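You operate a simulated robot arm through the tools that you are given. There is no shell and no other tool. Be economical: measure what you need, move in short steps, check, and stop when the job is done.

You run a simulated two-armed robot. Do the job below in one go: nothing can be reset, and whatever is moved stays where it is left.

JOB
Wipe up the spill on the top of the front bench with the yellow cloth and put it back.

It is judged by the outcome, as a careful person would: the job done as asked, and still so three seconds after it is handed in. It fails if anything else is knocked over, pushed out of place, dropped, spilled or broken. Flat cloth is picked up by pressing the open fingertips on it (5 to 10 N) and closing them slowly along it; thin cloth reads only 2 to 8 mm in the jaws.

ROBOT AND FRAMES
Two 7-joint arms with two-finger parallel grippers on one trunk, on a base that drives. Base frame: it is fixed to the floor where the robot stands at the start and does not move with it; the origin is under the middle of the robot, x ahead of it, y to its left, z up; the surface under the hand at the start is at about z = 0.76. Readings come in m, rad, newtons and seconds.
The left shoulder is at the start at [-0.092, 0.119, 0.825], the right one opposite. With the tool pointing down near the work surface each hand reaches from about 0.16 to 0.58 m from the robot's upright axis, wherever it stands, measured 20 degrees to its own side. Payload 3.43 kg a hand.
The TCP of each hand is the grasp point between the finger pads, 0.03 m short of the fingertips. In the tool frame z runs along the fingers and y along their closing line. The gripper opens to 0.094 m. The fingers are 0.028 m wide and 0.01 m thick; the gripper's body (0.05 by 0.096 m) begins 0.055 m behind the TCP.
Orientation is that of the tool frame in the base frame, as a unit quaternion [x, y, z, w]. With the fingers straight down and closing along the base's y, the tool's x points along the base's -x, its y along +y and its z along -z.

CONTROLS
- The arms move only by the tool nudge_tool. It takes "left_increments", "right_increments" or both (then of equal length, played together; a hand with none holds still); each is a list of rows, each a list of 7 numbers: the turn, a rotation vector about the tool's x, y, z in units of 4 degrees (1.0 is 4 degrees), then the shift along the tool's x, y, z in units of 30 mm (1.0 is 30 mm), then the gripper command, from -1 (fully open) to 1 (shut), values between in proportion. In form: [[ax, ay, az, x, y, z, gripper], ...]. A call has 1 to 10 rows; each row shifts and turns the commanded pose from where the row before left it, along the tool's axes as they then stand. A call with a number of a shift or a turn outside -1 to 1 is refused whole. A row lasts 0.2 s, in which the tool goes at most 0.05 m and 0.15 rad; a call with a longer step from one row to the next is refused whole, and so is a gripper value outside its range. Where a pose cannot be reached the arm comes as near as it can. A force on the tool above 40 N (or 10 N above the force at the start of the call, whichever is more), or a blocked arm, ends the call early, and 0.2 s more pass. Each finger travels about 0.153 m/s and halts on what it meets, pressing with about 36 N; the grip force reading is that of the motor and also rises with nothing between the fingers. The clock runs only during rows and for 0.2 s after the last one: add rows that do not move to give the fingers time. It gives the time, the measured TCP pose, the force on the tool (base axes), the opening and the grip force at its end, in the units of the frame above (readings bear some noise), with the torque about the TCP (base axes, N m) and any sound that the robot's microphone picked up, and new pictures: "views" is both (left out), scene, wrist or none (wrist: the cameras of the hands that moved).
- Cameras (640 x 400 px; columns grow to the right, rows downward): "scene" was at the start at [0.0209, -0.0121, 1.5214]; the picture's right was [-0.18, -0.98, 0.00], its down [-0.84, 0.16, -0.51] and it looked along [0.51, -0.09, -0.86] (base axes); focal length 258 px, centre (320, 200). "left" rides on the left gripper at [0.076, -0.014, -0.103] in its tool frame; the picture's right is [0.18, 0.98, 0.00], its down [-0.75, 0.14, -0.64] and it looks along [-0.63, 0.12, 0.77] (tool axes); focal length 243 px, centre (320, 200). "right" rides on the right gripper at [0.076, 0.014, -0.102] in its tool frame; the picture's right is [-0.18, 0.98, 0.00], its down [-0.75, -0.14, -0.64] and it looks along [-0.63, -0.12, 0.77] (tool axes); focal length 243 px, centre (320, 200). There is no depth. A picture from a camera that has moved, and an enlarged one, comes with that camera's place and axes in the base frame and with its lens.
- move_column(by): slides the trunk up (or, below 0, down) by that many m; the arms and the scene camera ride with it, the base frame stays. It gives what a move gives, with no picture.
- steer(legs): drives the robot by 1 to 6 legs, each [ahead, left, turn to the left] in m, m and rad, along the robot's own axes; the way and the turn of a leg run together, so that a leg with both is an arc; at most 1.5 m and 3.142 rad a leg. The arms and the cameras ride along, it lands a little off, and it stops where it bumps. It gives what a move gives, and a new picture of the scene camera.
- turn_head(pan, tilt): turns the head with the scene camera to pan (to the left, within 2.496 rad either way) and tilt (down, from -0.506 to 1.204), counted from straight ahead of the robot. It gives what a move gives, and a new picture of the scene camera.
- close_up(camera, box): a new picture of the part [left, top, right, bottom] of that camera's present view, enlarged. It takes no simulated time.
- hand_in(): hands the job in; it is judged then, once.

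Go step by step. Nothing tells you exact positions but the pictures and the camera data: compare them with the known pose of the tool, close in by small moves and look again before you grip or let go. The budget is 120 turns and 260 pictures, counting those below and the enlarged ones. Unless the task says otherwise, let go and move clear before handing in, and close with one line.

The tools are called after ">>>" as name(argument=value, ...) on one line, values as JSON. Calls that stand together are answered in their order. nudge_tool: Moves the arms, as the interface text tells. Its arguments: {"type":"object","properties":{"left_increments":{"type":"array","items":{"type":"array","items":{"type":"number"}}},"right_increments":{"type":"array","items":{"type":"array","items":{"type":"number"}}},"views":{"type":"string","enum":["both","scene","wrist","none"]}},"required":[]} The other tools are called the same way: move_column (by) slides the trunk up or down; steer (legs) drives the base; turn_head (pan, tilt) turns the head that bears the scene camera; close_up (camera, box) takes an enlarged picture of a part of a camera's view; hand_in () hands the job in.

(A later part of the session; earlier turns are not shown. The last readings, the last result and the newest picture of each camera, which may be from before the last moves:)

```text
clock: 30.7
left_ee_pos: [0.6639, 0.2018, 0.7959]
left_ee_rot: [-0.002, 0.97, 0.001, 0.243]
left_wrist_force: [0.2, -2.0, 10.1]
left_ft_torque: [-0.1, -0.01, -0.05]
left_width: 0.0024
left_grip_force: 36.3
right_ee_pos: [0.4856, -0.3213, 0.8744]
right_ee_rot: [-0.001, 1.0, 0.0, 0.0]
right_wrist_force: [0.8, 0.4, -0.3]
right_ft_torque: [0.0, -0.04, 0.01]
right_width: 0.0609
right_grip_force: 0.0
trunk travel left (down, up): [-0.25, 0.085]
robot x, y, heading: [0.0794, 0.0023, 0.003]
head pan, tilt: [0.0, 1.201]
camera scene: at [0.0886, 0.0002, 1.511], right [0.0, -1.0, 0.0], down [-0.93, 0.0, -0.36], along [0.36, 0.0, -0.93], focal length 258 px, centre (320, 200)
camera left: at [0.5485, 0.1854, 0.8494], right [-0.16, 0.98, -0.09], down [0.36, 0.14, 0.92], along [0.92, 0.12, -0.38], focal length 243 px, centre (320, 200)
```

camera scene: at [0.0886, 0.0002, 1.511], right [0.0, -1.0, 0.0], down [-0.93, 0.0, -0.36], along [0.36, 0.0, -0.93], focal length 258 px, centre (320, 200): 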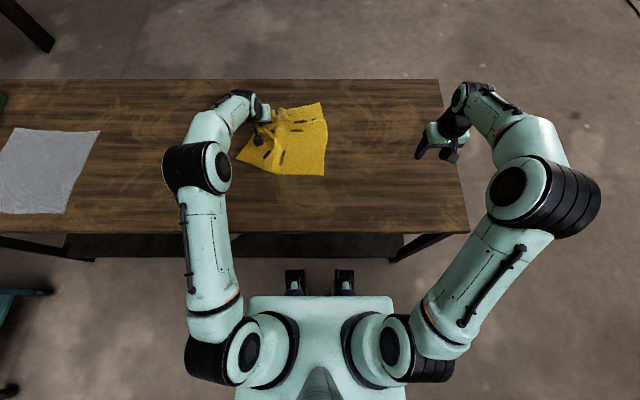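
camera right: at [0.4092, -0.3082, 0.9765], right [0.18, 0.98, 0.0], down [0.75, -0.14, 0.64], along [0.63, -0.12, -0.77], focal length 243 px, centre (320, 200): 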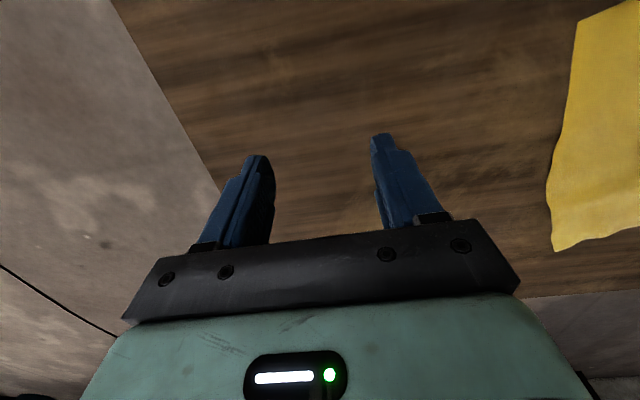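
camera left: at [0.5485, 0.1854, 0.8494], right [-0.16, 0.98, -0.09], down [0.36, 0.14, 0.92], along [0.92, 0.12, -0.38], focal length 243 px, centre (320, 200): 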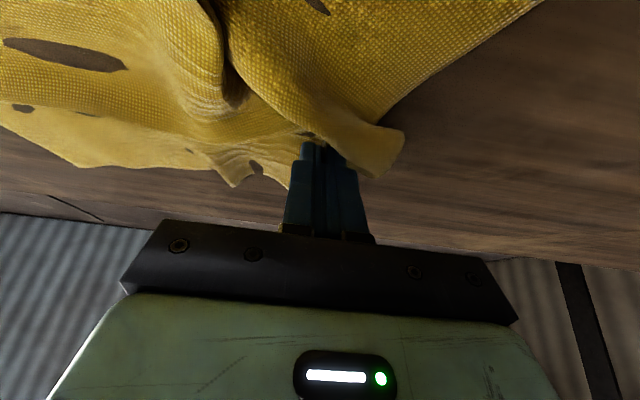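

The whole spill area has been covered twice. Now I lift the cloth, bringing the fingers vertical again, to see the bench and the hanging cloth.

>>> nudge_tool(left_increments=[[0, 0, 0, 0, 0, -0.8, 1], [0, 1, 0, 0, -0.5, -0.9, 1], [0, 1, 0, 0.3, -0.5, -0.9, 1], [0, 1, 0, 0.3, -0.5, -0.9, 1], [0, 1, 0, 0.3, -0.5, -0.9, 1], [0, 1, 0, 0.3, -0.5, -0.9, 1], [0, 1, 0, 0.3, -0.5, -0.9, 1], [0, 1, 0, 0.3, -0.5, -0.9, 1], [0, 0, 0, 0, 0, -0.9, 1], [0, 0, 0, 0, 0, -0.9, 1]], right_increments=[[0, 0, 0, 0.5, -1, -0.5, -0.3], [0, 0, 0, 0.5, -1, 0, -0.3], [0, 0, 0, 0.5, -1, 0, -0.3], [0, 0, 0, 0.5, -1, 0, -0.3], [0, 0, 0, 0, 0, 0, -0.3], [0, 0, 0, 0, 0, 0, -0.3], [0, 0, 0, 0, 0, 0, -0.3], [0, 0, 0, 0, 0, 0, -0.3], [0, 0, 0, 0, 0, 0, -0.3], [0, 0, 0, 0, 0, 0, -0.3]])

>>> close_up(camera="scene", box=[200, 70, 360, 170])

```text
clock: 32.9
left_ee_pos: [0.5491, 0.0958, 1.037]
left_ee_rot: [0.0, 1.0, 0.0, -0.001]
left_wrist_force: [-0.4, 0.5, -0.5]
left_ft_torque: [0.01, 0.02, 0.01]
left_width: 0.0019
left_grip_force: 35.6
right_ee_pos: [0.4257, -0.4417, 0.8881]
right_ee_rot: [-0.002, 1.0, 0.0, 0.0]
right_wrist_force: [-0.2, -1.0, -0.2]
right_ft_torque: [0.0, 0.06, 0.01]
right_width: 0.0611
right_grip_force: 0.1
trunk travel left (down, up): [-0.25, 0.085]
robot x, y, heading: [0.0804, 0.0002, 0.004]
head pan, tilt: [0.0, 1.201]
camera scene: at [0.0897, 0.0, 1.5109], right [0.0, -1.0, 0.0], down [-0.93, 0.0, -0.36], along [0.36, 0.0, -0.93], focal length 258 px, centre (320, 200)
camera right: at [0.3498, -0.4289, 0.9903], right [0.18, 0.98, 0.0], down [0.75, -0.14, 0.64], along [0.63, -0.12, -0.77], focal length 243 px, centre (320, 200)
camera left: at [0.4739, 0.0802, 1.1385], right [-0.18, 0.98, 0.0], down [0.75, 0.14, 0.64], along [0.63, 0.12, -0.77], focal length 243 px, centre (320, 200)
```

scene: 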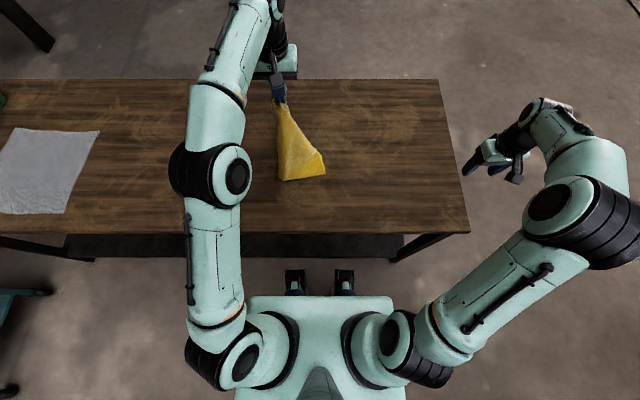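
right: 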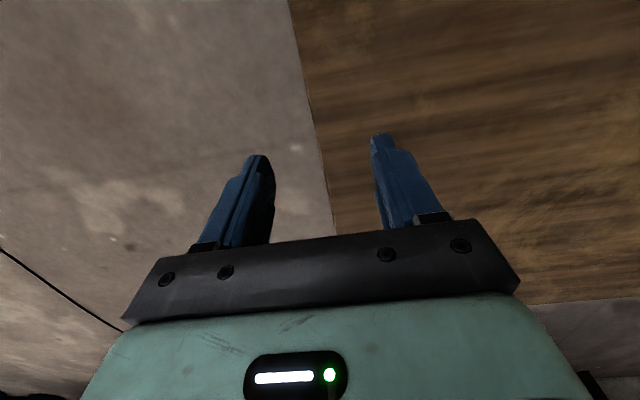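
left: 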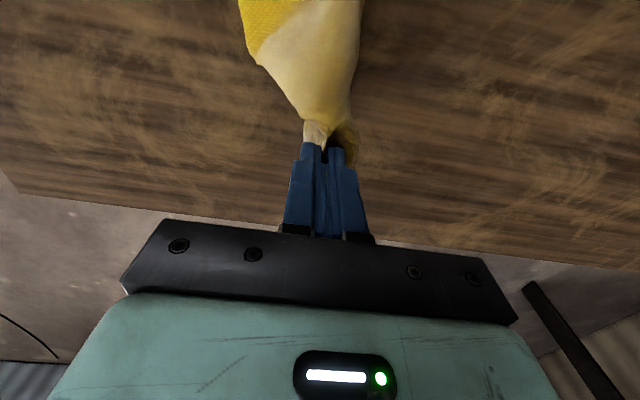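

```text
4.00 times, centred on (280, 120) of scene
camera zoom: at [0.0897, 0.0, 1.5109], right [0.0, -1.0, 0.0], down [-0.93, 0.0, -0.36], along [0.36, 0.0, -0.93], focal length 1030 px, centre (480, 520)
```

zoom: 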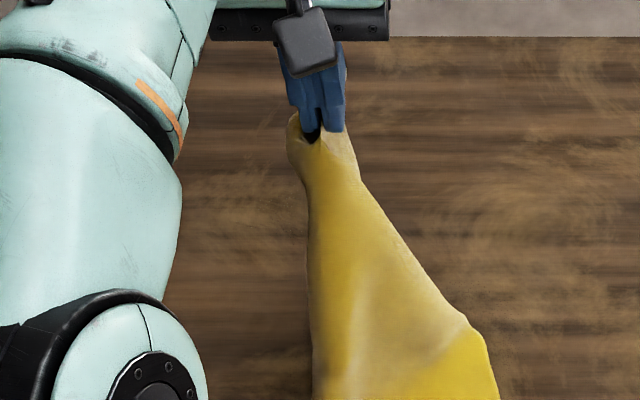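

The cloth hangs cleanly. I carry it toward its home, swinging the trailing corner toward the near-right home corner.

>>> nudge_tool(left_increments=[[0, 0, 0, 0, 0, -0.9, 1], [0, 0, 0, 0.5, -0.95, 0, 1], [0, 0, 0, 0.5, -0.95, 0, 1], [0, 0, 0, 0.5, -0.95, 0, 1], [0, 0, 0, 0.5, -0.95, 0, 1], [0, 0, 0, 0.5, -0.95, 0, 1], [0, 0, 0, 0.5, -0.95, 0, 1], [0, 0, 0, 0.5, -0.95, 0, 1], [0, 0, 0, 0.5, -0.95, 0, 1], [0, 0, 0, 0.5, -0.95, 0, 1]])

>>> close_up(camera="scene", box=[200, 70, 360, 170])

```text
clock: 35.1
left_ee_pos: [0.4139, -0.1624, 1.064]
left_ee_rot: [-0.001, 1.0, 0.0, 0.0]
left_wrist_force: [0.8, -0.5, 0.5]
left_ft_torque: [0.03, -0.02, 0.03]
left_width: 0.0023
left_grip_force: 35.6
right_ee_pos: [0.4271, -0.4414, 0.887]
right_ee_rot: [-0.001, 1.0, 0.0, 0.0]
right_wrist_force: [-1.5, 0.0, 0.3]
right_ft_torque: [0.02, 0.01, 0.01]
right_width: 0.0611
right_grip_force: 0.0
trunk travel left (down, up): [-0.25, 0.085]
robot x, y, heading: [0.0807, 0.0026, 0.004]
head pan, tilt: [0.0, 1.201]
camera scene: at [0.0894, -0.0005, 1.5109], right [0.0, -1.0, 0.0], down [-0.93, 0.0, -0.36], along [0.36, 0.0, -0.93], focal length 258 px, centre (320, 200)
camera left: at [0.3377, -0.1776, 1.1662], right [-0.19, 0.98, 0.0], down [0.75, 0.14, 0.64], along [0.63, 0.12, -0.77], focal length 243 px, centre (320, 200)
```

scene: 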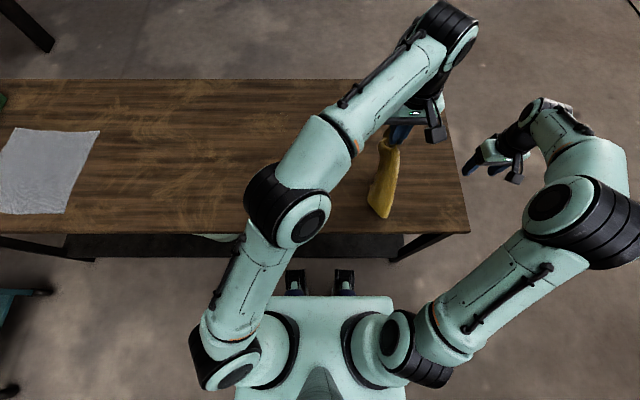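
left: 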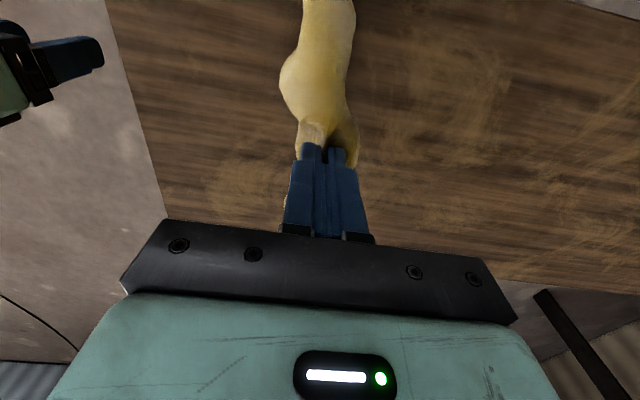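

```text
4.00 times, centred on (280, 120) of scene
camera zoom: at [0.0894, -0.0005, 1.5109], right [0.0, -1.0, 0.0], down [-0.93, 0.0, -0.36], along [0.36, 0.0, -0.93], focal length 1030 px, centre (480, 520)
```

zoom: 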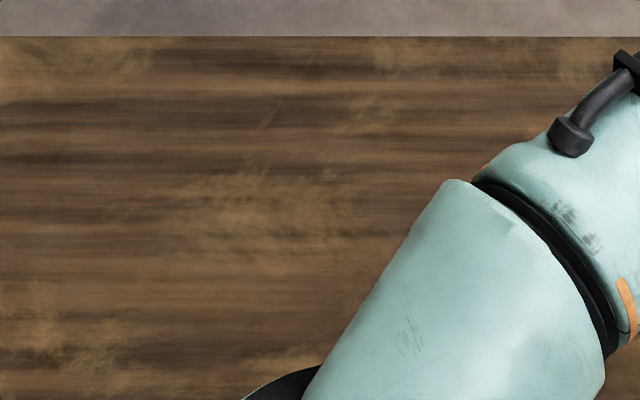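

The spill spot is now clean and dry-looking. The cloth's lower corner hangs near its home (0.33, −0.20), so I lay it out in an arc toward the far-left home position.

>>> nudge_tool(left_increments=[[0, 0, 0, 0, -0.6, 0, 1], [0, 0, 0, 0, -0.6, 0, 1], [0, 0, 0, 0, 0, 0.3, 1], [0, 0, 0, -0.5, 0.6, 0.5, 1], [0, 0, 0, -0.5, 0.6, 0.5, 1], [0, 0, 0, -0.5, 0.6, 0.5, 1], [0, 0, 0, -0.5, 0.6, 0.5, 1], [0, 0, 0, -0.5, 0.6, 0.5, 1], [0, 0, 0, -0.5, 0.6, 0.5, 1], [0, 0, 0, 0, 0.5, 0.5, 1]])

```text
clock: 37.3
left_ee_pos: [0.5058, -0.073, 0.9496]
left_ee_rot: [0.0, 1.0, 0.0, 0.0]
left_wrist_force: [0.2, -0.3, -0.4]
left_ft_torque: [0.0, 0.0, -0.02]
left_width: 0.0023
left_grip_force: 35.9
right_ee_pos: [0.4269, -0.4429, 0.8882]
right_ee_rot: [-0.001, 1.0, 0.0, 0.0]
right_wrist_force: [0.2, -0.6, -0.7]
right_ft_torque: [0.01, 0.0, 0.04]
right_width: 0.061
right_grip_force: 0.0
trunk travel left (down, up): [-0.25, 0.085]
robot x, y, heading: [0.0764, -0.0016, 0.005]
head pan, tilt: [0.0, 1.201]
camera scene: at [0.0894, 0.0007, 1.511], right [0.0, -1.0, 0.0], down [-0.93, 0.0, -0.36], along [0.36, 0.0, -0.93], focal length 258 px, centre (320, 200)
camera left: at [0.4287, -0.0896, 1.0511], right [-0.19, 0.98, 0.0], down [0.75, 0.14, 0.64], along [0.63, 0.12, -0.77], focal length 243 px, centre (320, 200)
```

scene: 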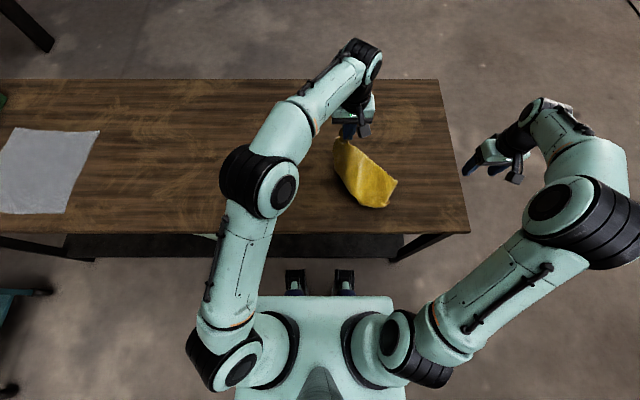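
left: 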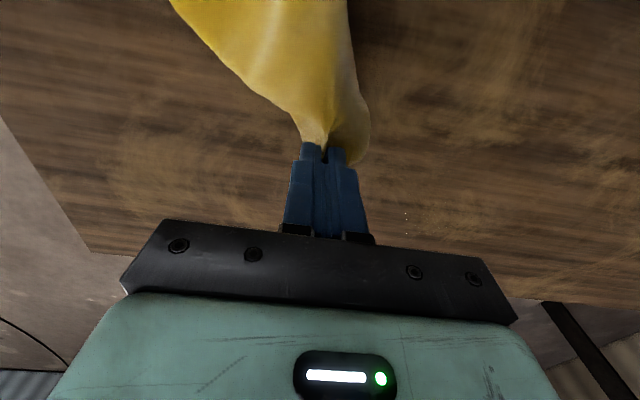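

I notice tiny specks near (0.67, 0.10), at the spill's right margin. I zoom in.

>>> close_up(camera="left", box=[365, 180, 461, 240])

>>> close_up(camera="scene", box=[250, 95, 330, 145])

```text
6.67 times, centred on (413, 210) of left
camera zoom: at [0.4287, -0.0896, 1.0511], right [-0.19, 0.98, 0.0], down [0.75, 0.14, 0.64], along [0.63, 0.12, -0.77], focal length 1618 px, centre (-300, 133)
```

zoom: 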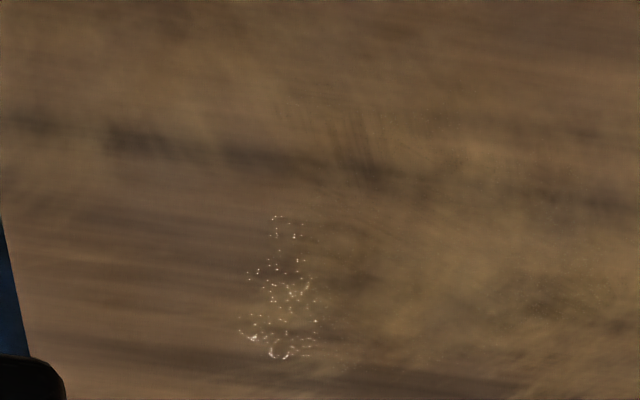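

```text
8.00 times, centred on (290, 120) of scene
camera zoom: at [0.0894, 0.0007, 1.511], right [0.0, -1.0, 0.0], down [-0.93, 0.0, -0.36], along [0.36, 0.0, -0.93], focal length 2061 px, centre (560, 840)
```

zoom: 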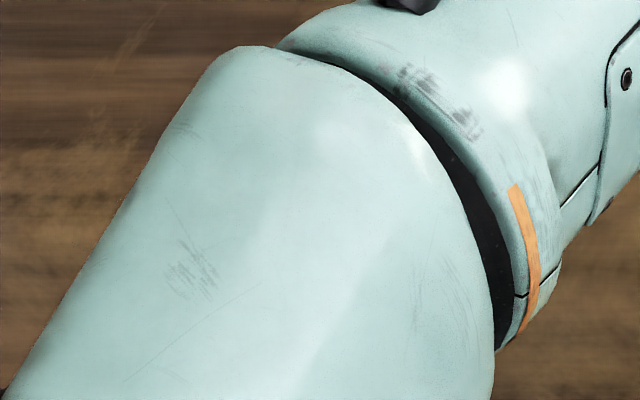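

Some glinting residue remains at x 0.66–0.715, y 0.097–0.125. I'll take the cloth back and wipe that strip more slowly.

>>> nudge_tool(left_increments=[[0, 0, 0, -0.63, 0.9, 0.66, 1], [0, 0, 0, -0.63, 0.9, 0.66, 1], [0, 0, 0, -0.63, 0.9, 0.66, 1], [0, 0, 0, -0.63, 0.9, 0.66, 1], [0, 0, 0, -0.63, 0.9, 0.66, 1], [0, 0, 0, -0.63, 0.9, 0.66, 1], [0, 0, 0, 0, 0, 0, 1]], views="none")

>>> nudge_tool(left_increments=[[0, -1, 0, 0, 0, 0, 1], [0, -1, 0, 0, 0, 0, 1], [0, -1, 0, 0, 0, 0, 1], [0, -1, 0, 0, 0, 0, 1], [0, -1, 0, 0, 0, 0, 1], [0, -1, 0, 0, 0, 0, 1], [0, -1, 0, 0, 0, 0, 1], [0, 0, 0, 0, 0, 0, 1]])

```text
clock: 38.9
left_ee_pos: [0.6169, 0.0888, 0.831]
left_ee_rot: [0.0, 1.0, 0.001, 0.0]
left_wrist_force: [0.3, -0.4, -0.1]
left_ft_torque: [0.03, -0.02, 0.0]
left_width: 0.0021
left_grip_force: 36.1
right_ee_pos: [0.4255, -0.4422, 0.8884]
right_ee_rot: [-0.002, 1.0, 0.0, 0.0]
right_wrist_force: [-0.1, 0.1, -0.1]
right_ft_torque: [0.03, 0.01, 0.0]
right_width: 0.0611
right_grip_force: 0.0
trunk travel left (down, up): [-0.25, 0.085]
robot x, y, heading: [0.0811, 0.0015, 0.002]
head pan, tilt: [0.0, 1.201]
```

```text
clock: 40.7
left_ee_pos: [0.6179, 0.0888, 0.8307]
left_ee_rot: [-0.001, 0.97, 0.0, 0.242]
left_wrist_force: [0.4, -0.3, 0.3]
left_ft_torque: [0.03, -0.04, -0.01]
left_width: 0.0022
left_grip_force: 35.9
right_ee_pos: [0.427, -0.4417, 0.8877]
right_ee_rot: [-0.002, 1.0, 0.0, 0.001]
right_wrist_force: [0.5, -0.3, -0.4]
right_ft_torque: [-0.01, 0.01, 0.01]
right_width: 0.0609
right_grip_force: 0.0
trunk travel left (down, up): [-0.25, 0.085]
robot x, y, heading: [0.0775, 0.0006, 0.004]
head pan, tilt: [0.0, 1.201]
camera scene: at [0.0898, 0.0003, 1.511], right [0.0, -1.0, 0.0], down [-0.93, 0.0, -0.36], along [0.36, 0.0, -0.93], focal length 258 px, centre (320, 200)
camera left: at [0.5022, 0.0726, 0.8852], right [-0.16, 0.98, -0.09], down [0.36, 0.14, 0.92], along [0.92, 0.12, -0.38], focal length 243 px, centre (320, 200)
```

scene: 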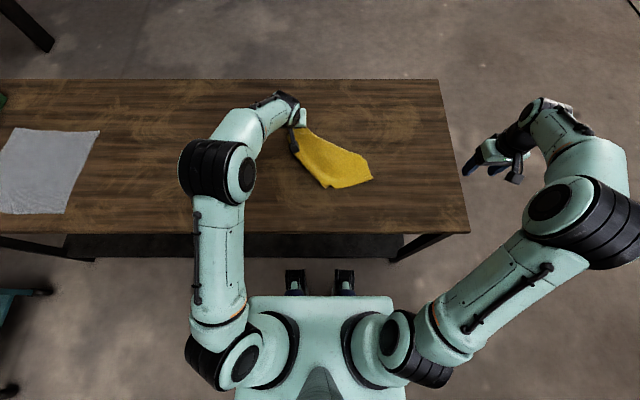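
left: 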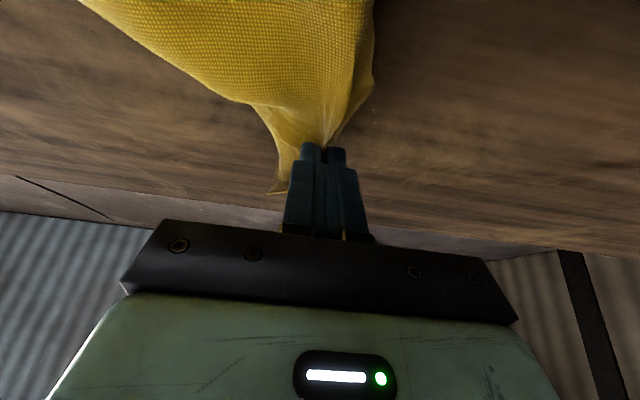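

Now lower to contact at the residue's near end and stroke forward and back along x over several lanes.

>>> nudge_tool(left_increments=[[0, 0, 0, -0.13, 0.35, 0.72, 1], [0, 0, 0, -0.13, 0.35, 0.72, 1], [0, 0, 0, 0.03, 0, 0.055, 1], [0, 0, 0, 0, 0, 0, 1]], views="none")

>>> nudge_tool(left_increments=[[0, 0, 0, -0.53, 0, 0.28, 1], [0, 0, 0, -0.53, 0, 0.28, 1], [0, 0, 0, -0.53, 0, 0.28, 1], [0, 0, 0, -0.53, 0, 0.28, 1], [0, 0, 0, 0, -0.4, 0, 1], [0, 0, 0, 0.53, 0, -0.28, 1], [0, 0, 0, 0.53, 0, -0.28, 1], [0, 0, 0, 0.53, 0, -0.28, 1], [0, 0, 0, 0.53, 0, -0.28, 1], [0, 0, 0, 0, 0.9, 0, 1]], views="wrist")

```text
clock: 41.7
left_ee_pos: [0.646, 0.1086, 0.7969]
left_ee_rot: [-0.001, 0.97, 0.001, 0.244]
left_wrist_force: [-0.3, 0.5, 9.6]
left_ft_torque: [0.0, 0.02, 0.0]
left_width: 0.0023
left_grip_force: 35.6
right_ee_pos: [0.4268, -0.4424, 0.8881]
right_ee_rot: [-0.001, 1.0, 0.0, -0.001]
right_wrist_force: [-0.3, 0.1, 0.0]
right_ft_torque: [0.03, 0.0, -0.02]
right_width: 0.0611
right_grip_force: 0.2
trunk travel left (down, up): [-0.25, 0.085]
robot x, y, heading: [0.0778, 0.0015, 0.0]
head pan, tilt: [0.0, 1.201]
```

```text
clock: 43.9
left_ee_pos: [0.6453, 0.1216, 0.795]
left_ee_rot: [-0.001, 0.97, -0.001, 0.243]
left_wrist_force: [0.7, -5.7, 17.2]
left_ft_torque: [-0.21, 0.01, 0.02]
left_width: 0.0024
left_grip_force: 36.0
right_ee_pos: [0.4257, -0.4442, 0.8891]
right_ee_rot: [-0.001, 1.0, -0.001, 0.001]
right_wrist_force: [-0.1, -0.3, -0.1]
right_ft_torque: [-0.02, -0.02, -0.02]
right_width: 0.0612
right_grip_force: 0.0
trunk travel left (down, up): [-0.25, 0.085]
robot x, y, heading: [0.0788, -0.0021, 0.002]
head pan, tilt: [0.0, 1.201]
camera left: at [0.5294, 0.1066, 0.8499], right [-0.16, 0.98, -0.09], down [0.36, 0.14, 0.92], along [0.92, 0.12, -0.38], focal length 243 px, centre (320, 200)
```

left: 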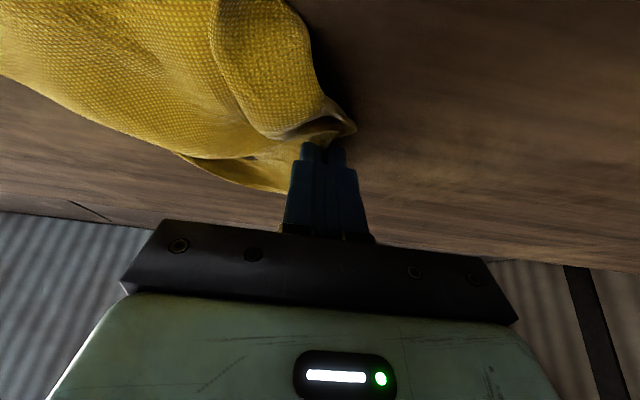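

Pressing at 17 N; I ease 1 mm and do two more lanes.

>>> nudge_tool(left_increments=[[0, 0, 0, -0.545, 0, 0.25, 1], [0, 0, 0, -0.53, 0, 0.28, 1], [0, 0, 0, -0.53, 0, 0.28, 1], [0, 0, 0, -0.53, 0, 0.28, 1], [0, 0, 0, 0, -0.5, 0, 1], [0, 0, 0, 0.53, 0, -0.28, 1], [0, 0, 0, 0.53, 0, -0.28, 1], [0, 0, 0, 0.53, 0, -0.28, 1], [0, 0, 0, 0.53, 0, -0.28, 1], [0, 0, 0, 0, -0.5, 0, 1]], views="none")

>>> nudge_tool(left_increments=[[0, 0, 0, -0.53, 0, 0.28, 1], [0, 0, 0, -0.53, 0, 0.28, 1], [0, 0, 0, -0.53, 0, 0.28, 1], [0, 0, 0, -0.53, 0, 0.28, 1], [0, 0, 0, 0, 0.9, 0, 1], [0, 0, 0, 0, 0.9, 0, 1], [0, 0, 0, 0.53, 0, -0.28, 1], [0, 0, 0, 0.53, 0, -0.28, 1], [0, 0, 0, 0.53, 0, -0.28, 1], [0, 0, 0, 0.53, 0, -0.28, 1]], views="none")

>>> nudge_tool(left_increments=[[0, 0, 0, 0, -0.3, -0.8, 1], [0, 1, 0, 0, -0.9, -0.8, 1], [0, 1, 0, 0, -0.9, -0.8, 1], [0, 1, 0, 0.5, -0.9, -0.8, 1], [0, 1, 0, 0.5, -0.9, -0.8, 1], [0, 1, 0, 0.5, -0.9, -0.8, 1], [0, 1, 0, 0.5, -0.9, -0.8, 1], [0, 1, 0, 0.5, -0.9, -0.8, 1], [0, 0, 0, 0.5, -0.9, 0, 1], [0, 0, 0, 0, 0, 0, 1]])

```text
clock: 46.1
left_ee_pos: [0.6457, 0.0945, 0.7969]
left_ee_rot: [-0.001, 0.97, 0.001, 0.243]
left_wrist_force: [-0.9, 2.8, 9.9]
left_ft_torque: [0.11, 0.02, 0.02]
left_width: 0.0021
left_grip_force: 36.4
right_ee_pos: [0.4262, -0.4422, 0.8888]
right_ee_rot: [-0.001, 1.0, 0.0, 0.0]
right_wrist_force: [0.1, -1.1, 0.3]
right_ft_torque: [0.0, 0.0, -0.01]
right_width: 0.0609
right_grip_force: 0.1
trunk travel left (down, up): [-0.25, 0.085]
robot x, y, heading: [0.0803, 0.0002, -0.002]
head pan, tilt: [0.0, 1.201]
```

```text
clock: 48.3
left_ee_pos: [0.6453, 0.1472, 0.7978]
left_ee_rot: [-0.001, 0.97, 0.001, 0.243]
left_wrist_force: [2.5, 1.3, 7.3]
left_ft_torque: [-0.01, -0.01, 0.02]
left_width: 0.002
left_grip_force: 36.3
right_ee_pos: [0.4269, -0.4428, 0.8869]
right_ee_rot: [0.0, 1.0, 0.0, 0.0]
right_wrist_force: [-0.4, 0.5, -0.9]
right_ft_torque: [0.01, -0.02, -0.03]
right_width: 0.0614
right_grip_force: 0.1
trunk travel left (down, up): [-0.25, 0.085]
robot x, y, heading: [0.0796, -0.0002, 0.002]
head pan, tilt: [0.0, 1.201]
```

```text
clock: 50.5
left_ee_pos: [0.5008, -0.0769, 0.9614]
left_ee_rot: [-0.001, 1.0, -0.001, 0.001]
left_wrist_force: [0.8, 0.2, -0.8]
left_ft_torque: [0.02, 0.03, 0.02]
left_width: 0.0021
left_grip_force: 35.9
right_ee_pos: [0.4277, -0.4423, 0.8876]
right_ee_rot: [-0.001, 1.0, 0.0, 0.0]
right_wrist_force: [0.3, 0.5, 0.6]
right_ft_torque: [0.01, 0.01, -0.03]
right_width: 0.0612
right_grip_force: 0.0
trunk travel left (down, up): [-0.25, 0.085]
robot x, y, heading: [0.0797, -0.0014, 0.009]
head pan, tilt: [0.0, 1.201]
camera scene: at [0.0899, 0.0006, 1.511], right [0.0, -1.0, 0.0], down [-0.93, 0.0, -0.36], along [0.36, 0.0, -0.93], focal length 258 px, centre (320, 200)
camera left: at [0.4248, -0.093, 1.063], right [-0.19, 0.98, 0.0], down [0.75, 0.14, 0.64], along [0.63, 0.12, -0.77], focal length 243 px, centre (320, 200)
```

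scene: 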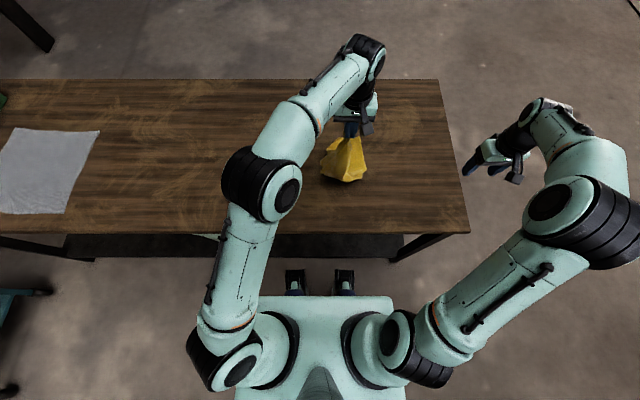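
left: 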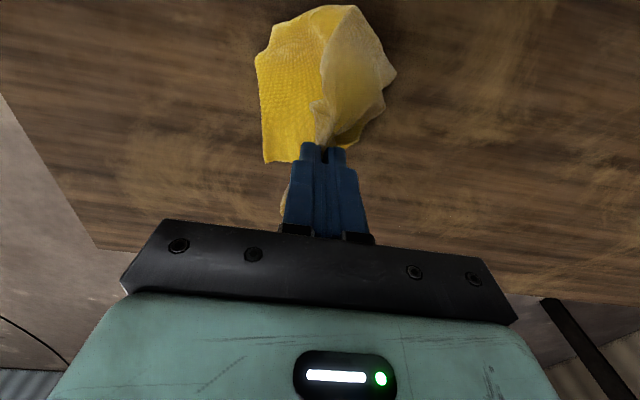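

>>> close_up(camera="left", box=[365, 170, 477, 240])

>>> close_up(camera="left", box=[400, 180, 560, 280])

```text
5.71 times, centred on (421, 205) of left
camera zoom: at [0.4248, -0.093, 1.063], right [-0.19, 0.98, 0.0], down [0.75, 0.14, 0.64], along [0.63, 0.12, -0.77], focal length 1386 px, centre (-257, 171)
```

zoom: 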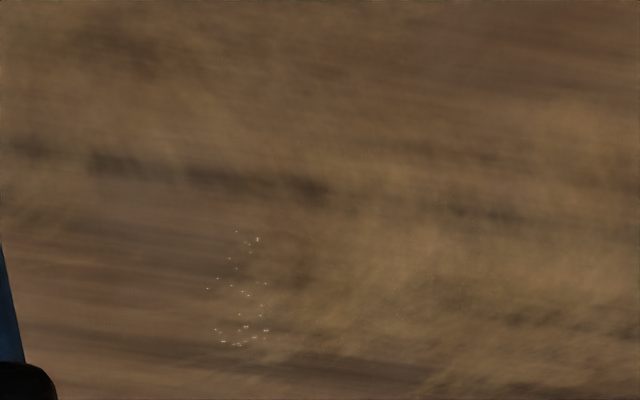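

```text
4.00 times, centred on (480, 230) of left
camera zoom: at [0.4248, -0.093, 1.063], right [-0.19, 0.98, 0.0], down [0.75, 0.14, 0.64], along [0.63, 0.12, -0.77], focal length 970 px, centre (-320, 80)
```

zoom: 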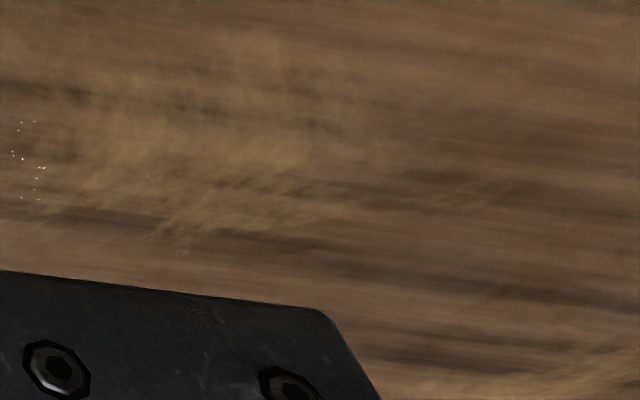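

Residue is much fainter but not gone. I go back for another, denser round of strokes covering the whole patch.

>>> nudge_tool(left_increments=[[0, 0, 0, -0.645, 0.92, 0.72, 1], [0, 0, 0, -0.645, 0.92, 0.72, 1], [0, 0, 0, -0.645, 0.92, 0.72, 1], [0, 0, 0, -0.645, 0.92, 0.72, 1], [0, 0, 0, -0.645, 0.92, 0.72, 1], [0, 0, 0, -0.645, 0.92, 0.72, 1], [0, -1, 0, 0, 0, 0, 1], [0, -1, 0, 0, 0, 0, 1], [0, -1, 0, 0, 0, 0, 1]], views="none")

>>> nudge_tool(left_increments=[[0, -1, 0, 0, 0, 0, 1], [0, -1, 0, 0, 0, 0, 1], [0, -1, 0, 0, 0, 0, 1], [0, -1, 0, 0, 0, 0, 1], [0, 0, 0, -0.13, 0, 0.72, 1], [0, 0, 0, -0.13, 0, 0.72, 1], [0, 0, 0, 0.03, 0, 0.04, 1], [0, 0, 0, 0, 0, 0, 1]])

```text
clock: 52.5
left_ee_pos: [0.6169, 0.0886, 0.8309]
left_ee_rot: [-0.001, 0.994, 0.0, 0.106]
left_wrist_force: [0.7, -0.1, 0.3]
left_ft_torque: [0.0, 0.0, 0.04]
left_width: 0.0023
left_grip_force: 35.7
right_ee_pos: [0.4258, -0.442, 0.8882]
right_ee_rot: [-0.001, 1.0, 0.0, 0.001]
right_wrist_force: [0.1, 0.8, 0.3]
right_ft_torque: [0.05, -0.01, 0.0]
right_width: 0.0611
right_grip_force: 0.1
trunk travel left (down, up): [-0.25, 0.085]
robot x, y, heading: [0.079, -0.0008, 0.003]
head pan, tilt: [0.0, 1.201]
```

```text
clock: 54.3
left_ee_pos: [0.6428, 0.0883, 0.797]
left_ee_rot: [-0.001, 0.97, 0.0, 0.243]
left_wrist_force: [-0.9, -0.3, 8.4]
left_ft_torque: [-0.11, 0.02, 0.0]
left_width: 0.0022
left_grip_force: 35.7
right_ee_pos: [0.4262, -0.4428, 0.8889]
right_ee_rot: [-0.001, 1.0, 0.0, -0.001]
right_wrist_force: [0.8, -0.4, 0.0]
right_ft_torque: [0.01, 0.0, 0.01]
right_width: 0.061
right_grip_force: 0.1
trunk travel left (down, up): [-0.25, 0.085]
robot x, y, heading: [0.079, -0.0015, -0.002]
head pan, tilt: [0.0, 1.201]
camera scene: at [0.0888, 0.0001, 1.511], right [0.0, -1.0, 0.0], down [-0.93, 0.0, -0.36], along [0.36, 0.0, -0.93], focal length 258 px, centre (320, 200)
camera left: at [0.5278, 0.0725, 0.8507], right [-0.16, 0.98, -0.09], down [0.36, 0.14, 0.92], along [0.92, 0.12, -0.38], focal length 243 px, centre (320, 200)
```

scene: 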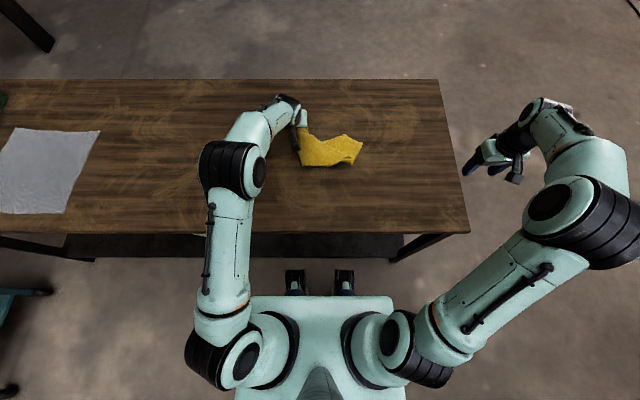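
left: 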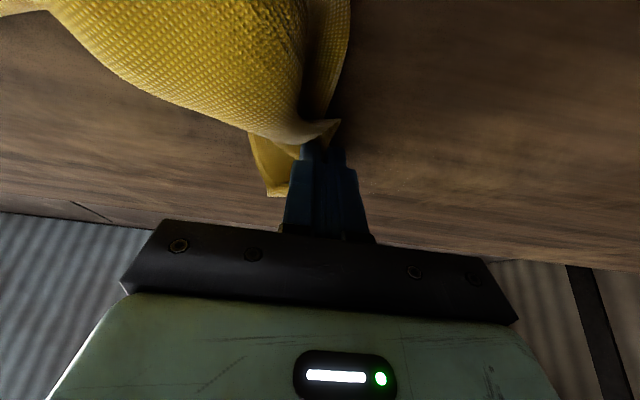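

Good light pressure. Dense lanes forward/back, stepping 15 mm left each time.

>>> nudge_tool(left_increments=[[0, 0, 0, -0.59, 0, 0.314, 1], [0, 0, 0, -0.59, 0, 0.314, 1], [0, 0, 0, -0.59, 0, 0.314, 1], [0, 0, 0, -0.59, 0, 0.314, 1], [0, 0, 0, 0, 0.5, 0, 1], [0, 0, 0, 0.59, 0, -0.314, 1], [0, 0, 0, 0.59, 0, -0.314, 1], [0, 0, 0, 0.59, 0, -0.314, 1], [0, 0, 0, 0.59, 0, -0.314, 1], [0, 0, 0, 0, 0.5, 0, 1]], views="none")

>>> nudge_tool(left_increments=[[0, 0, 0, -0.59, 0, 0.314, 1], [0, 0, 0, -0.59, 0, 0.314, 1], [0, 0, 0, -0.59, 0, 0.314, 1], [0, 0, 0, -0.59, 0, 0.314, 1], [0, 0, 0, 0, 0.5, 0, 1], [0, 0, 0, 0.59, 0, -0.314, 1], [0, 0, 0, 0.59, 0, -0.314, 1], [0, 0, 0, 0.59, 0, -0.314, 1], [0, 0, 0, 0.59, 0, -0.314, 1], [0, 0, 0, 0, 0.5, 0, 1]], views="none")

>>> nudge_tool(left_increments=[[0, 0, 0, -0.59, 0, 0.314, 1], [0, 0, 0, -0.59, 0, 0.314, 1], [0, 0, 0, -0.59, 0, 0.314, 1], [0, 0, 0, -0.59, 0, 0.314, 1], [0, 0, 0, 0, 0.5, 0, 1], [0, 0, 0, 0.59, 0, -0.314, 1], [0, 0, 0, 0.59, 0, -0.314, 1], [0, 0, 0, 0.59, 0, -0.314, 1], [0, 0, 0, 0.59, 0, -0.314, 1], [0, 0, 0, 0, 0.5, 0, 1]], views="none")

>>> nudge_tool(left_increments=[[0, 0, 0, -0.59, 0, 0.314, 1], [0, 0, 0, -0.59, 0, 0.314, 1], [0, 0, 0, -0.59, 0, 0.314, 1], [0, 0, 0, 0, -0.9, 0, 1], [0, 0, 0, 0, -0.9, 0, 1], [0, 0, 0, 0, -0.9, 0, 1], [0, 0, 0, 0.59, 0, -0.314, 1], [0, 0, 0, 0, 0.9, 0, 1], [0, 0, 0, 0, 0.9, 0, 1], [0, 0, 0, 0, 0.9, 0, 1]])

```text
clock: 56.5
left_ee_pos: [0.6434, 0.1186, 0.7966]
left_ee_rot: [-0.001, 0.97, 0.0, 0.243]
left_wrist_force: [0.8, -1.5, 6.3]
left_ft_torque: [-0.09, -0.02, 0.0]
left_width: 0.0021
left_grip_force: 35.8
right_ee_pos: [0.4268, -0.4431, 0.8878]
right_ee_rot: [0.0, 1.0, 0.0, -0.001]
right_wrist_force: [0.4, 0.2, -0.5]
right_ft_torque: [0.03, -0.02, 0.03]
right_width: 0.0611
right_grip_force: 0.0
trunk travel left (down, up): [-0.25, 0.085]
robot x, y, heading: [0.0786, 0.0006, -0.003]
head pan, tilt: [0.0, 1.201]
```

```text
clock: 58.7
left_ee_pos: [0.6424, 0.1473, 0.7958]
left_ee_rot: [-0.001, 0.97, 0.0, 0.243]
left_wrist_force: [0.2, -2.9, 7.6]
left_ft_torque: [-0.1, -0.01, 0.01]
left_width: 0.0023
left_grip_force: 36.3
right_ee_pos: [0.4271, -0.4421, 0.8881]
right_ee_rot: [-0.001, 1.0, 0.0, 0.0]
right_wrist_force: [-0.5, -0.6, -0.1]
right_ft_torque: [-0.02, 0.0, 0.01]
right_width: 0.0611
right_grip_force: 0.0
trunk travel left (down, up): [-0.25, 0.085]
robot x, y, heading: [0.0794, -0.0016, -0.003]
head pan, tilt: [0.0, 1.201]
```

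```text
clock: 60.9
left_ee_pos: [0.6435, 0.1783, 0.7946]
left_ee_rot: [0.0, 0.97, -0.002, 0.242]
left_wrist_force: [-0.4, -2.2, 8.7]
left_ft_torque: [-0.09, 0.0, 0.02]
left_width: 0.0021
left_grip_force: 35.8
right_ee_pos: [0.4264, -0.4426, 0.8878]
right_ee_rot: [-0.001, 1.0, 0.0, 0.0]
right_wrist_force: [-0.3, 0.7, -0.2]
right_ft_torque: [-0.01, 0.0, 0.03]
right_width: 0.0611
right_grip_force: 0.1
trunk travel left (down, up): [-0.25, 0.085]
robot x, y, heading: [0.0802, -0.0062, -0.0]
head pan, tilt: [0.0, 1.201]
```

```text
clock: 63.1
left_ee_pos: [0.6831, 0.1784, 0.7975]
left_ee_rot: [-0.001, 0.97, 0.0, 0.243]
left_wrist_force: [-0.1, -1.7, 7.8]
left_ft_torque: [-0.06, 0.02, -0.01]
left_width: 0.002
left_grip_force: 36.3
right_ee_pos: [0.4282, -0.4422, 0.8887]
right_ee_rot: [-0.001, 1.0, 0.0, 0.001]
right_wrist_force: [-1.1, 0.1, -0.1]
right_ft_torque: [-0.01, -0.02, 0.01]
right_width: 0.0613
right_grip_force: 0.1
trunk travel left (down, up): [-0.25, 0.085]
robot x, y, heading: [0.0782, -0.0014, -0.001]
head pan, tilt: [0.0, 1.201]
camera scene: at [0.0888, 0.0004, 1.511], right [0.0, -1.0, 0.0], down [-0.93, 0.0, -0.36], along [0.36, 0.0, -0.93], focal length 258 px, centre (320, 200)
camera left: at [0.5673, 0.1631, 0.8502], right [-0.16, 0.98, -0.09], down [0.36, 0.14, 0.92], along [0.92, 0.12, -0.38], focal length 243 px, centre (320, 200)
```

scene: 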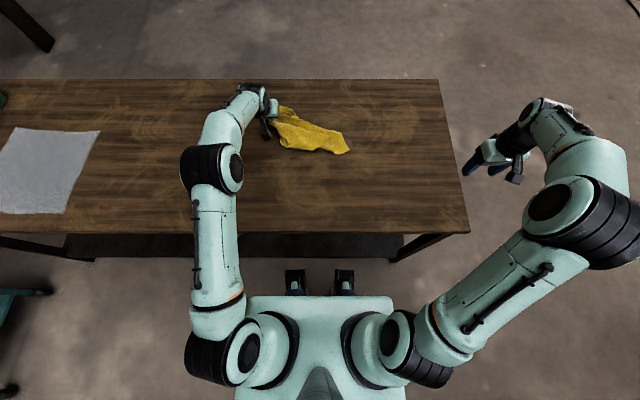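
left: 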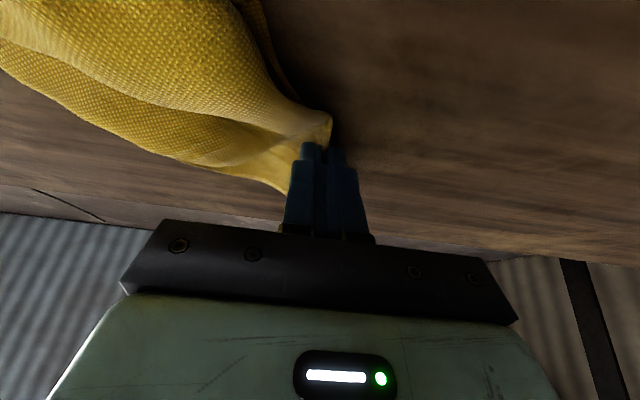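

Now lift and carry the cloth to the right to inspect the bench.

>>> nudge_tool(left_increments=[[0, 0, 0, 0, -1, 0, 1], [0, 0, 0, 0, -1, 0, 1], [0, 0, 0, 0.5, -0.9, -0.8, 1], [0, 1, 0, 0.3, -0.9, -0.8, 1], [0, 1, 0, 0.3, -0.9, -0.8, 1], [0, 1, 0, 0.7, -0.9, -0.8, 1], [0, 1, 0, 0.7, -0.9, -0.8, 1], [0, 1, 0, 0.7, -0.9, -0.8, 1], [0, 1, 0, 0.7, -0.9, -0.8, 1], [0, 1, 0, 0.7, -0.9, -0.8, 1]])

>>> close_up(camera="left", box=[365, 160, 525, 260])

```text
clock: 65.3
left_ee_pos: [0.4943, -0.0971, 0.9395]
left_ee_rot: [-0.001, 1.0, 0.0, 0.0]
left_wrist_force: [0.5, -0.3, -0.5]
left_ft_torque: [-0.02, 0.0, 0.0]
left_width: 0.0022
left_grip_force: 36.3
right_ee_pos: [0.4267, -0.4434, 0.8881]
right_ee_rot: [-0.001, 1.0, 0.0, 0.001]
right_wrist_force: [0.5, 0.3, -0.7]
right_ft_torque: [-0.01, 0.0, 0.0]
right_width: 0.0611
right_grip_force: 0.0
trunk travel left (down, up): [-0.25, 0.085]
robot x, y, heading: [0.0787, -0.0042, 0.002]
head pan, tilt: [0.0, 1.201]
camera scene: at [0.0893, -0.0003, 1.5109], right [0.0, -1.0, 0.0], down [-0.93, 0.0, -0.36], along [0.36, 0.0, -0.93], focal length 258 px, centre (320, 200)
camera left: at [0.4184, -0.1131, 1.0422], right [-0.19, 0.98, 0.0], down [0.75, 0.14, 0.64], along [0.63, 0.12, -0.77], focal length 243 px, centre (320, 200)
```

scene: 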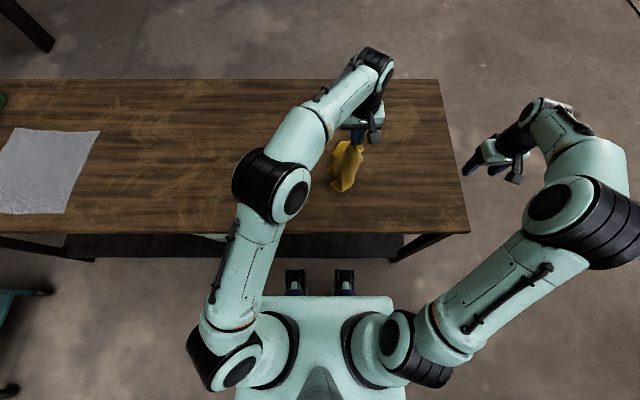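
left: 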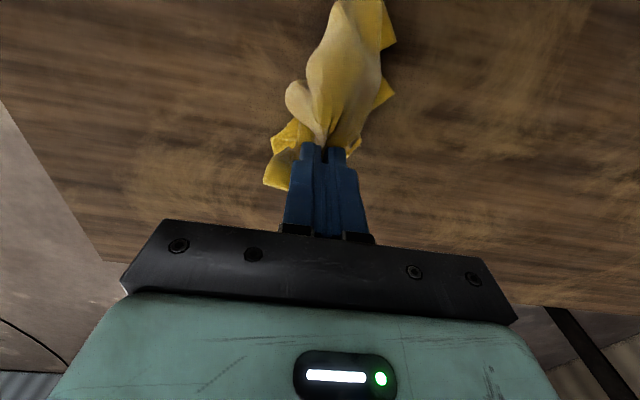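

```text
4.00 times, centred on (445, 210) of left
camera zoom: at [0.4184, -0.1131, 1.0422], right [-0.19, 0.98, 0.0], down [0.75, 0.14, 0.64], along [0.63, 0.12, -0.77], focal length 970 px, centre (-180, 160)
```

zoom: 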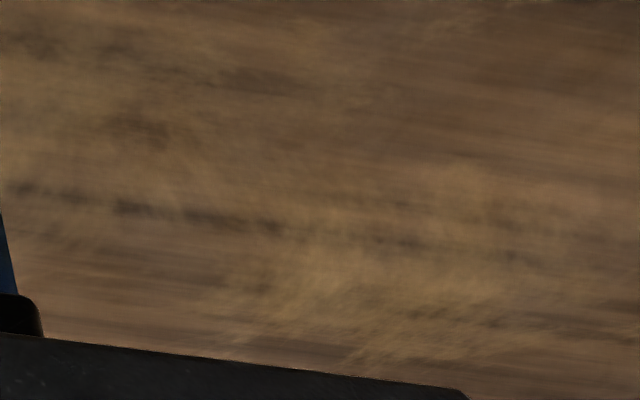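

The bench is now clean. I lift the cloth high again, swing it to the home area and lay it out.

>>> nudge_tool(left_increments=[[0, 0, 0, 0, 0, -0.95, 1], [0, 0, 0, 0, 0, -0.95, 1], [0, 0, 0, 0, 0, -0.95, 1], [0, 0, 0, 0, 0, -0.95, 1], [0, 0, 0, 0, 0, -0.7, 1], [0, 0, 0, 0.6, -0.7, 0, 1], [0, 0, 0, 0.6, -0.7, 0, 1], [0, 0, 0, 0.6, -0.7, 0, 1], [0, 0, 0, 0.6, -0.7, 0, 1], [0, 0, 0, 0, 0, 0, 1]])

```text
clock: 67.5
left_ee_pos: [0.4183, -0.1748, 1.0609]
left_ee_rot: [-0.001, 1.0, 0.0, 0.0]
left_wrist_force: [-0.4, 0.1, -0.1]
left_ft_torque: [0.02, -0.02, 0.02]
left_width: 0.002
left_grip_force: 36.0
left hand out of reach, approached as far as the arm can: row 5
right_ee_pos: [0.4262, -0.4414, 0.8885]
right_ee_rot: [-0.001, 1.0, -0.001, 0.0]
right_wrist_force: [0.1, 0.3, -1.2]
right_ft_torque: [0.01, 0.01, 0.0]
right_width: 0.061
right_grip_force: 0.1
trunk travel left (down, up): [-0.25, 0.085]
robot x, y, heading: [0.0791, -0.0019, 0.006]
head pan, tilt: [0.0, 1.201]
camera scene: at [0.0899, 0.0006, 1.511], right [0.0, -1.0, 0.0], down [-0.93, 0.0, -0.36], along [0.36, 0.0, -0.93], focal length 258 px, centre (320, 200)
camera left: at [0.3423, -0.1905, 1.163], right [-0.19, 0.98, 0.0], down [0.75, 0.14, 0.64], along [0.63, 0.12, -0.77], focal length 243 px, centre (320, 200)
```

scene: 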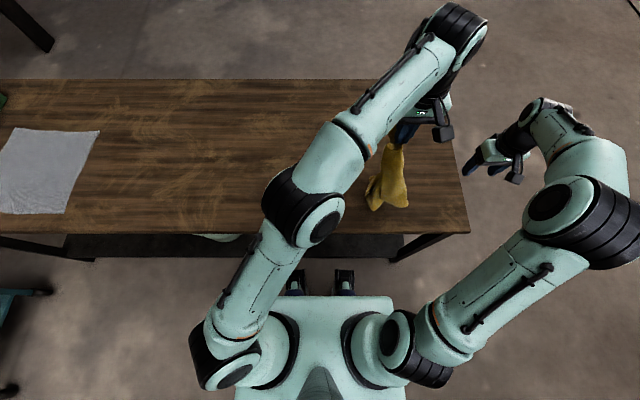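
left: 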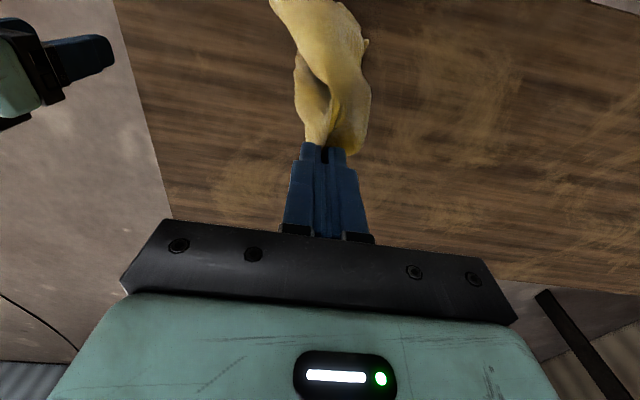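

The lower corners hang near (0.36, −0.25) and (0.36, −0.16). Now lay out along the diagonal.

>>> nudge_tool(left_increments=[[0, 0, 0, 0.3, 0, 0.5, 1], [0, 0, 0, -0.3, 0.3, 0.6, 1], [0, 0, 0, -0.6, 0.6, 0.7, 1], [0, 0, 0, -0.7, 0.7, 0.7, 1], [0, 0, 0, -0.7, 0.7, 0.8, 1], [0, 0, 0, -0.7, 0.7, 0.9, 1], [0, 0, 0, -0.7, 0.8, 0.9, 1], [0, 0, 0, -0.7, 0.8, 0.9, 1], [0, 0, 0, -0.7, 0.8, 0.9, 1], [0, 0, 0, -0.5, 0.5, 0.9, 1]])

```text
clock: 69.7
left_ee_pos: [0.5762, 0.0021, 0.8286]
left_ee_rot: [-0.001, 1.0, 0.0, 0.0]
left_wrist_force: [-0.1, -0.6, -0.5]
left_ft_torque: [-0.02, -0.01, -0.03]
left_width: 0.0021
left_grip_force: 36.0
right_ee_pos: [0.4268, -0.4418, 0.8871]
right_ee_rot: [-0.001, 1.0, 0.0, -0.001]
right_wrist_force: [0.1, -0.3, -0.2]
right_ft_torque: [-0.03, -0.02, -0.01]
right_width: 0.061
right_grip_force: 0.1
trunk travel left (down, up): [-0.25, 0.085]
robot x, y, heading: [0.079, 0.0029, -0.001]
head pan, tilt: [0.0, 1.201]
camera scene: at [0.0901, 0.0004, 1.511], right [0.0, -1.0, 0.0], down [-0.93, 0.0, -0.36], along [0.36, 0.0, -0.93], focal length 258 px, centre (320, 200)
camera left: at [0.5008, -0.0129, 0.9302], right [-0.18, 0.98, 0.0], down [0.75, 0.14, 0.64], along [0.63, 0.12, -0.77], focal length 243 px, centre (320, 200)
```

scene: 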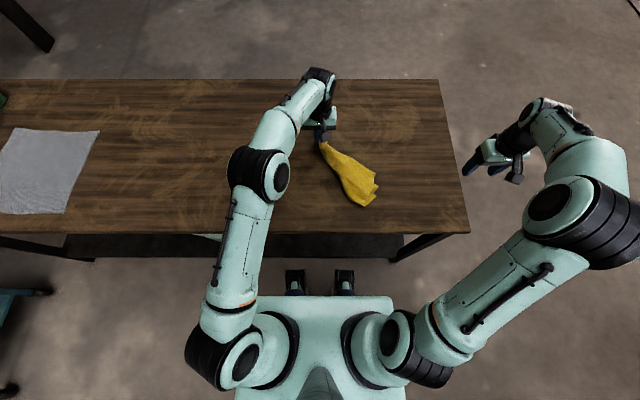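
left: 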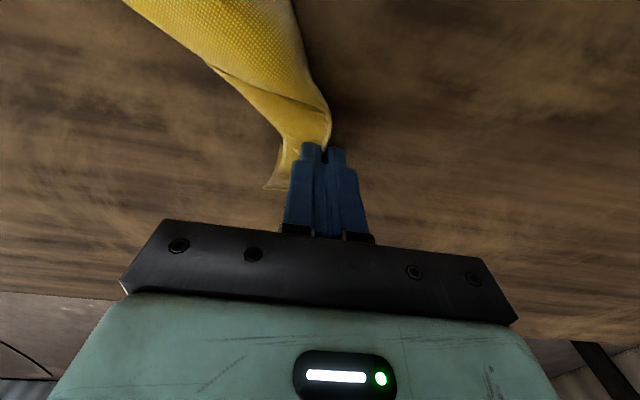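

The cloth lies as a folded strip along the diagonal. I look closely to find the folded corners to spread.

>>> close_up(camera="scene", box=[300, 130, 396, 220])

>>> nudge_tool(right_increments=[[0, 0, 0, 0, 0.9, -0.3, -0.3], [0, 0, 0, 0.4, 0.9, -0.3, -0.3], [0, 0, 0, 0.4, 0.9, 0, -0.3], [0, 0, 0, 0.4, 0.3, 0, -0.3], [0, 0, 0, 0, 0, 0, -0.3]], views="wrist")

```text
4.44 times, centred on (348, 175) of scene
camera zoom: at [0.0901, 0.0004, 1.511], right [0.0, -1.0, 0.0], down [-0.93, 0.0, -0.36], along [0.36, 0.0, -0.93], focal length 1145 px, centre (196, 311)
```

zoom: 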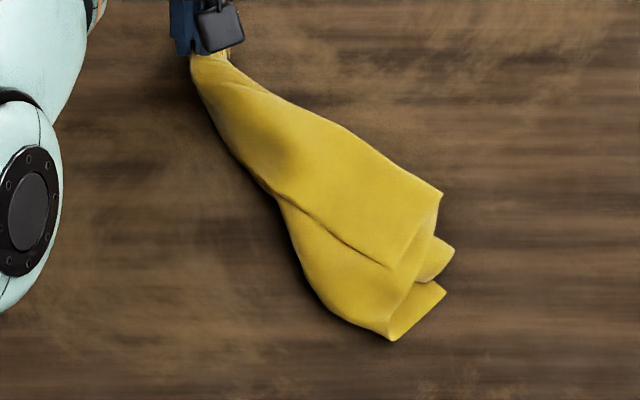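

```text
clock: 70.9
left_ee_pos: [0.5768, 0.0037, 0.8282]
left_ee_rot: [0.0, 1.0, 0.0, -0.001]
left_wrist_force: [-0.7, -0.3, -0.4]
left_ft_torque: [0.03, 0.02, -0.02]
left_width: 0.0021
left_grip_force: 35.7
right_ee_pos: [0.3919, -0.3496, 0.9071]
right_ee_rot: [-0.001, 1.0, 0.0, 0.0]
right_wrist_force: [0.9, 0.0, 0.5]
right_ft_torque: [0.01, 0.0, -0.03]
right_width: 0.0613
right_grip_force: 0.0
trunk travel left (down, up): [-0.25, 0.085]
robot x, y, heading: [0.0773, -0.004, 0.003]
head pan, tilt: [0.0, 1.201]
camera right: at [0.3146, -0.3379, 1.0089], right [0.18, 0.98, 0.0], down [0.75, -0.14, 0.64], along [0.63, -0.12, -0.77], focal length 243 px, centre (320, 200)
```

right: 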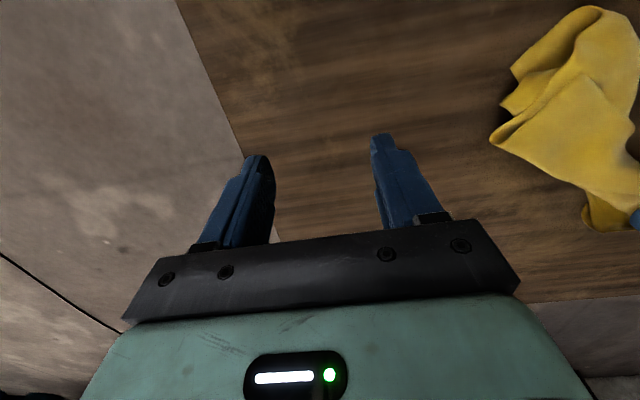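

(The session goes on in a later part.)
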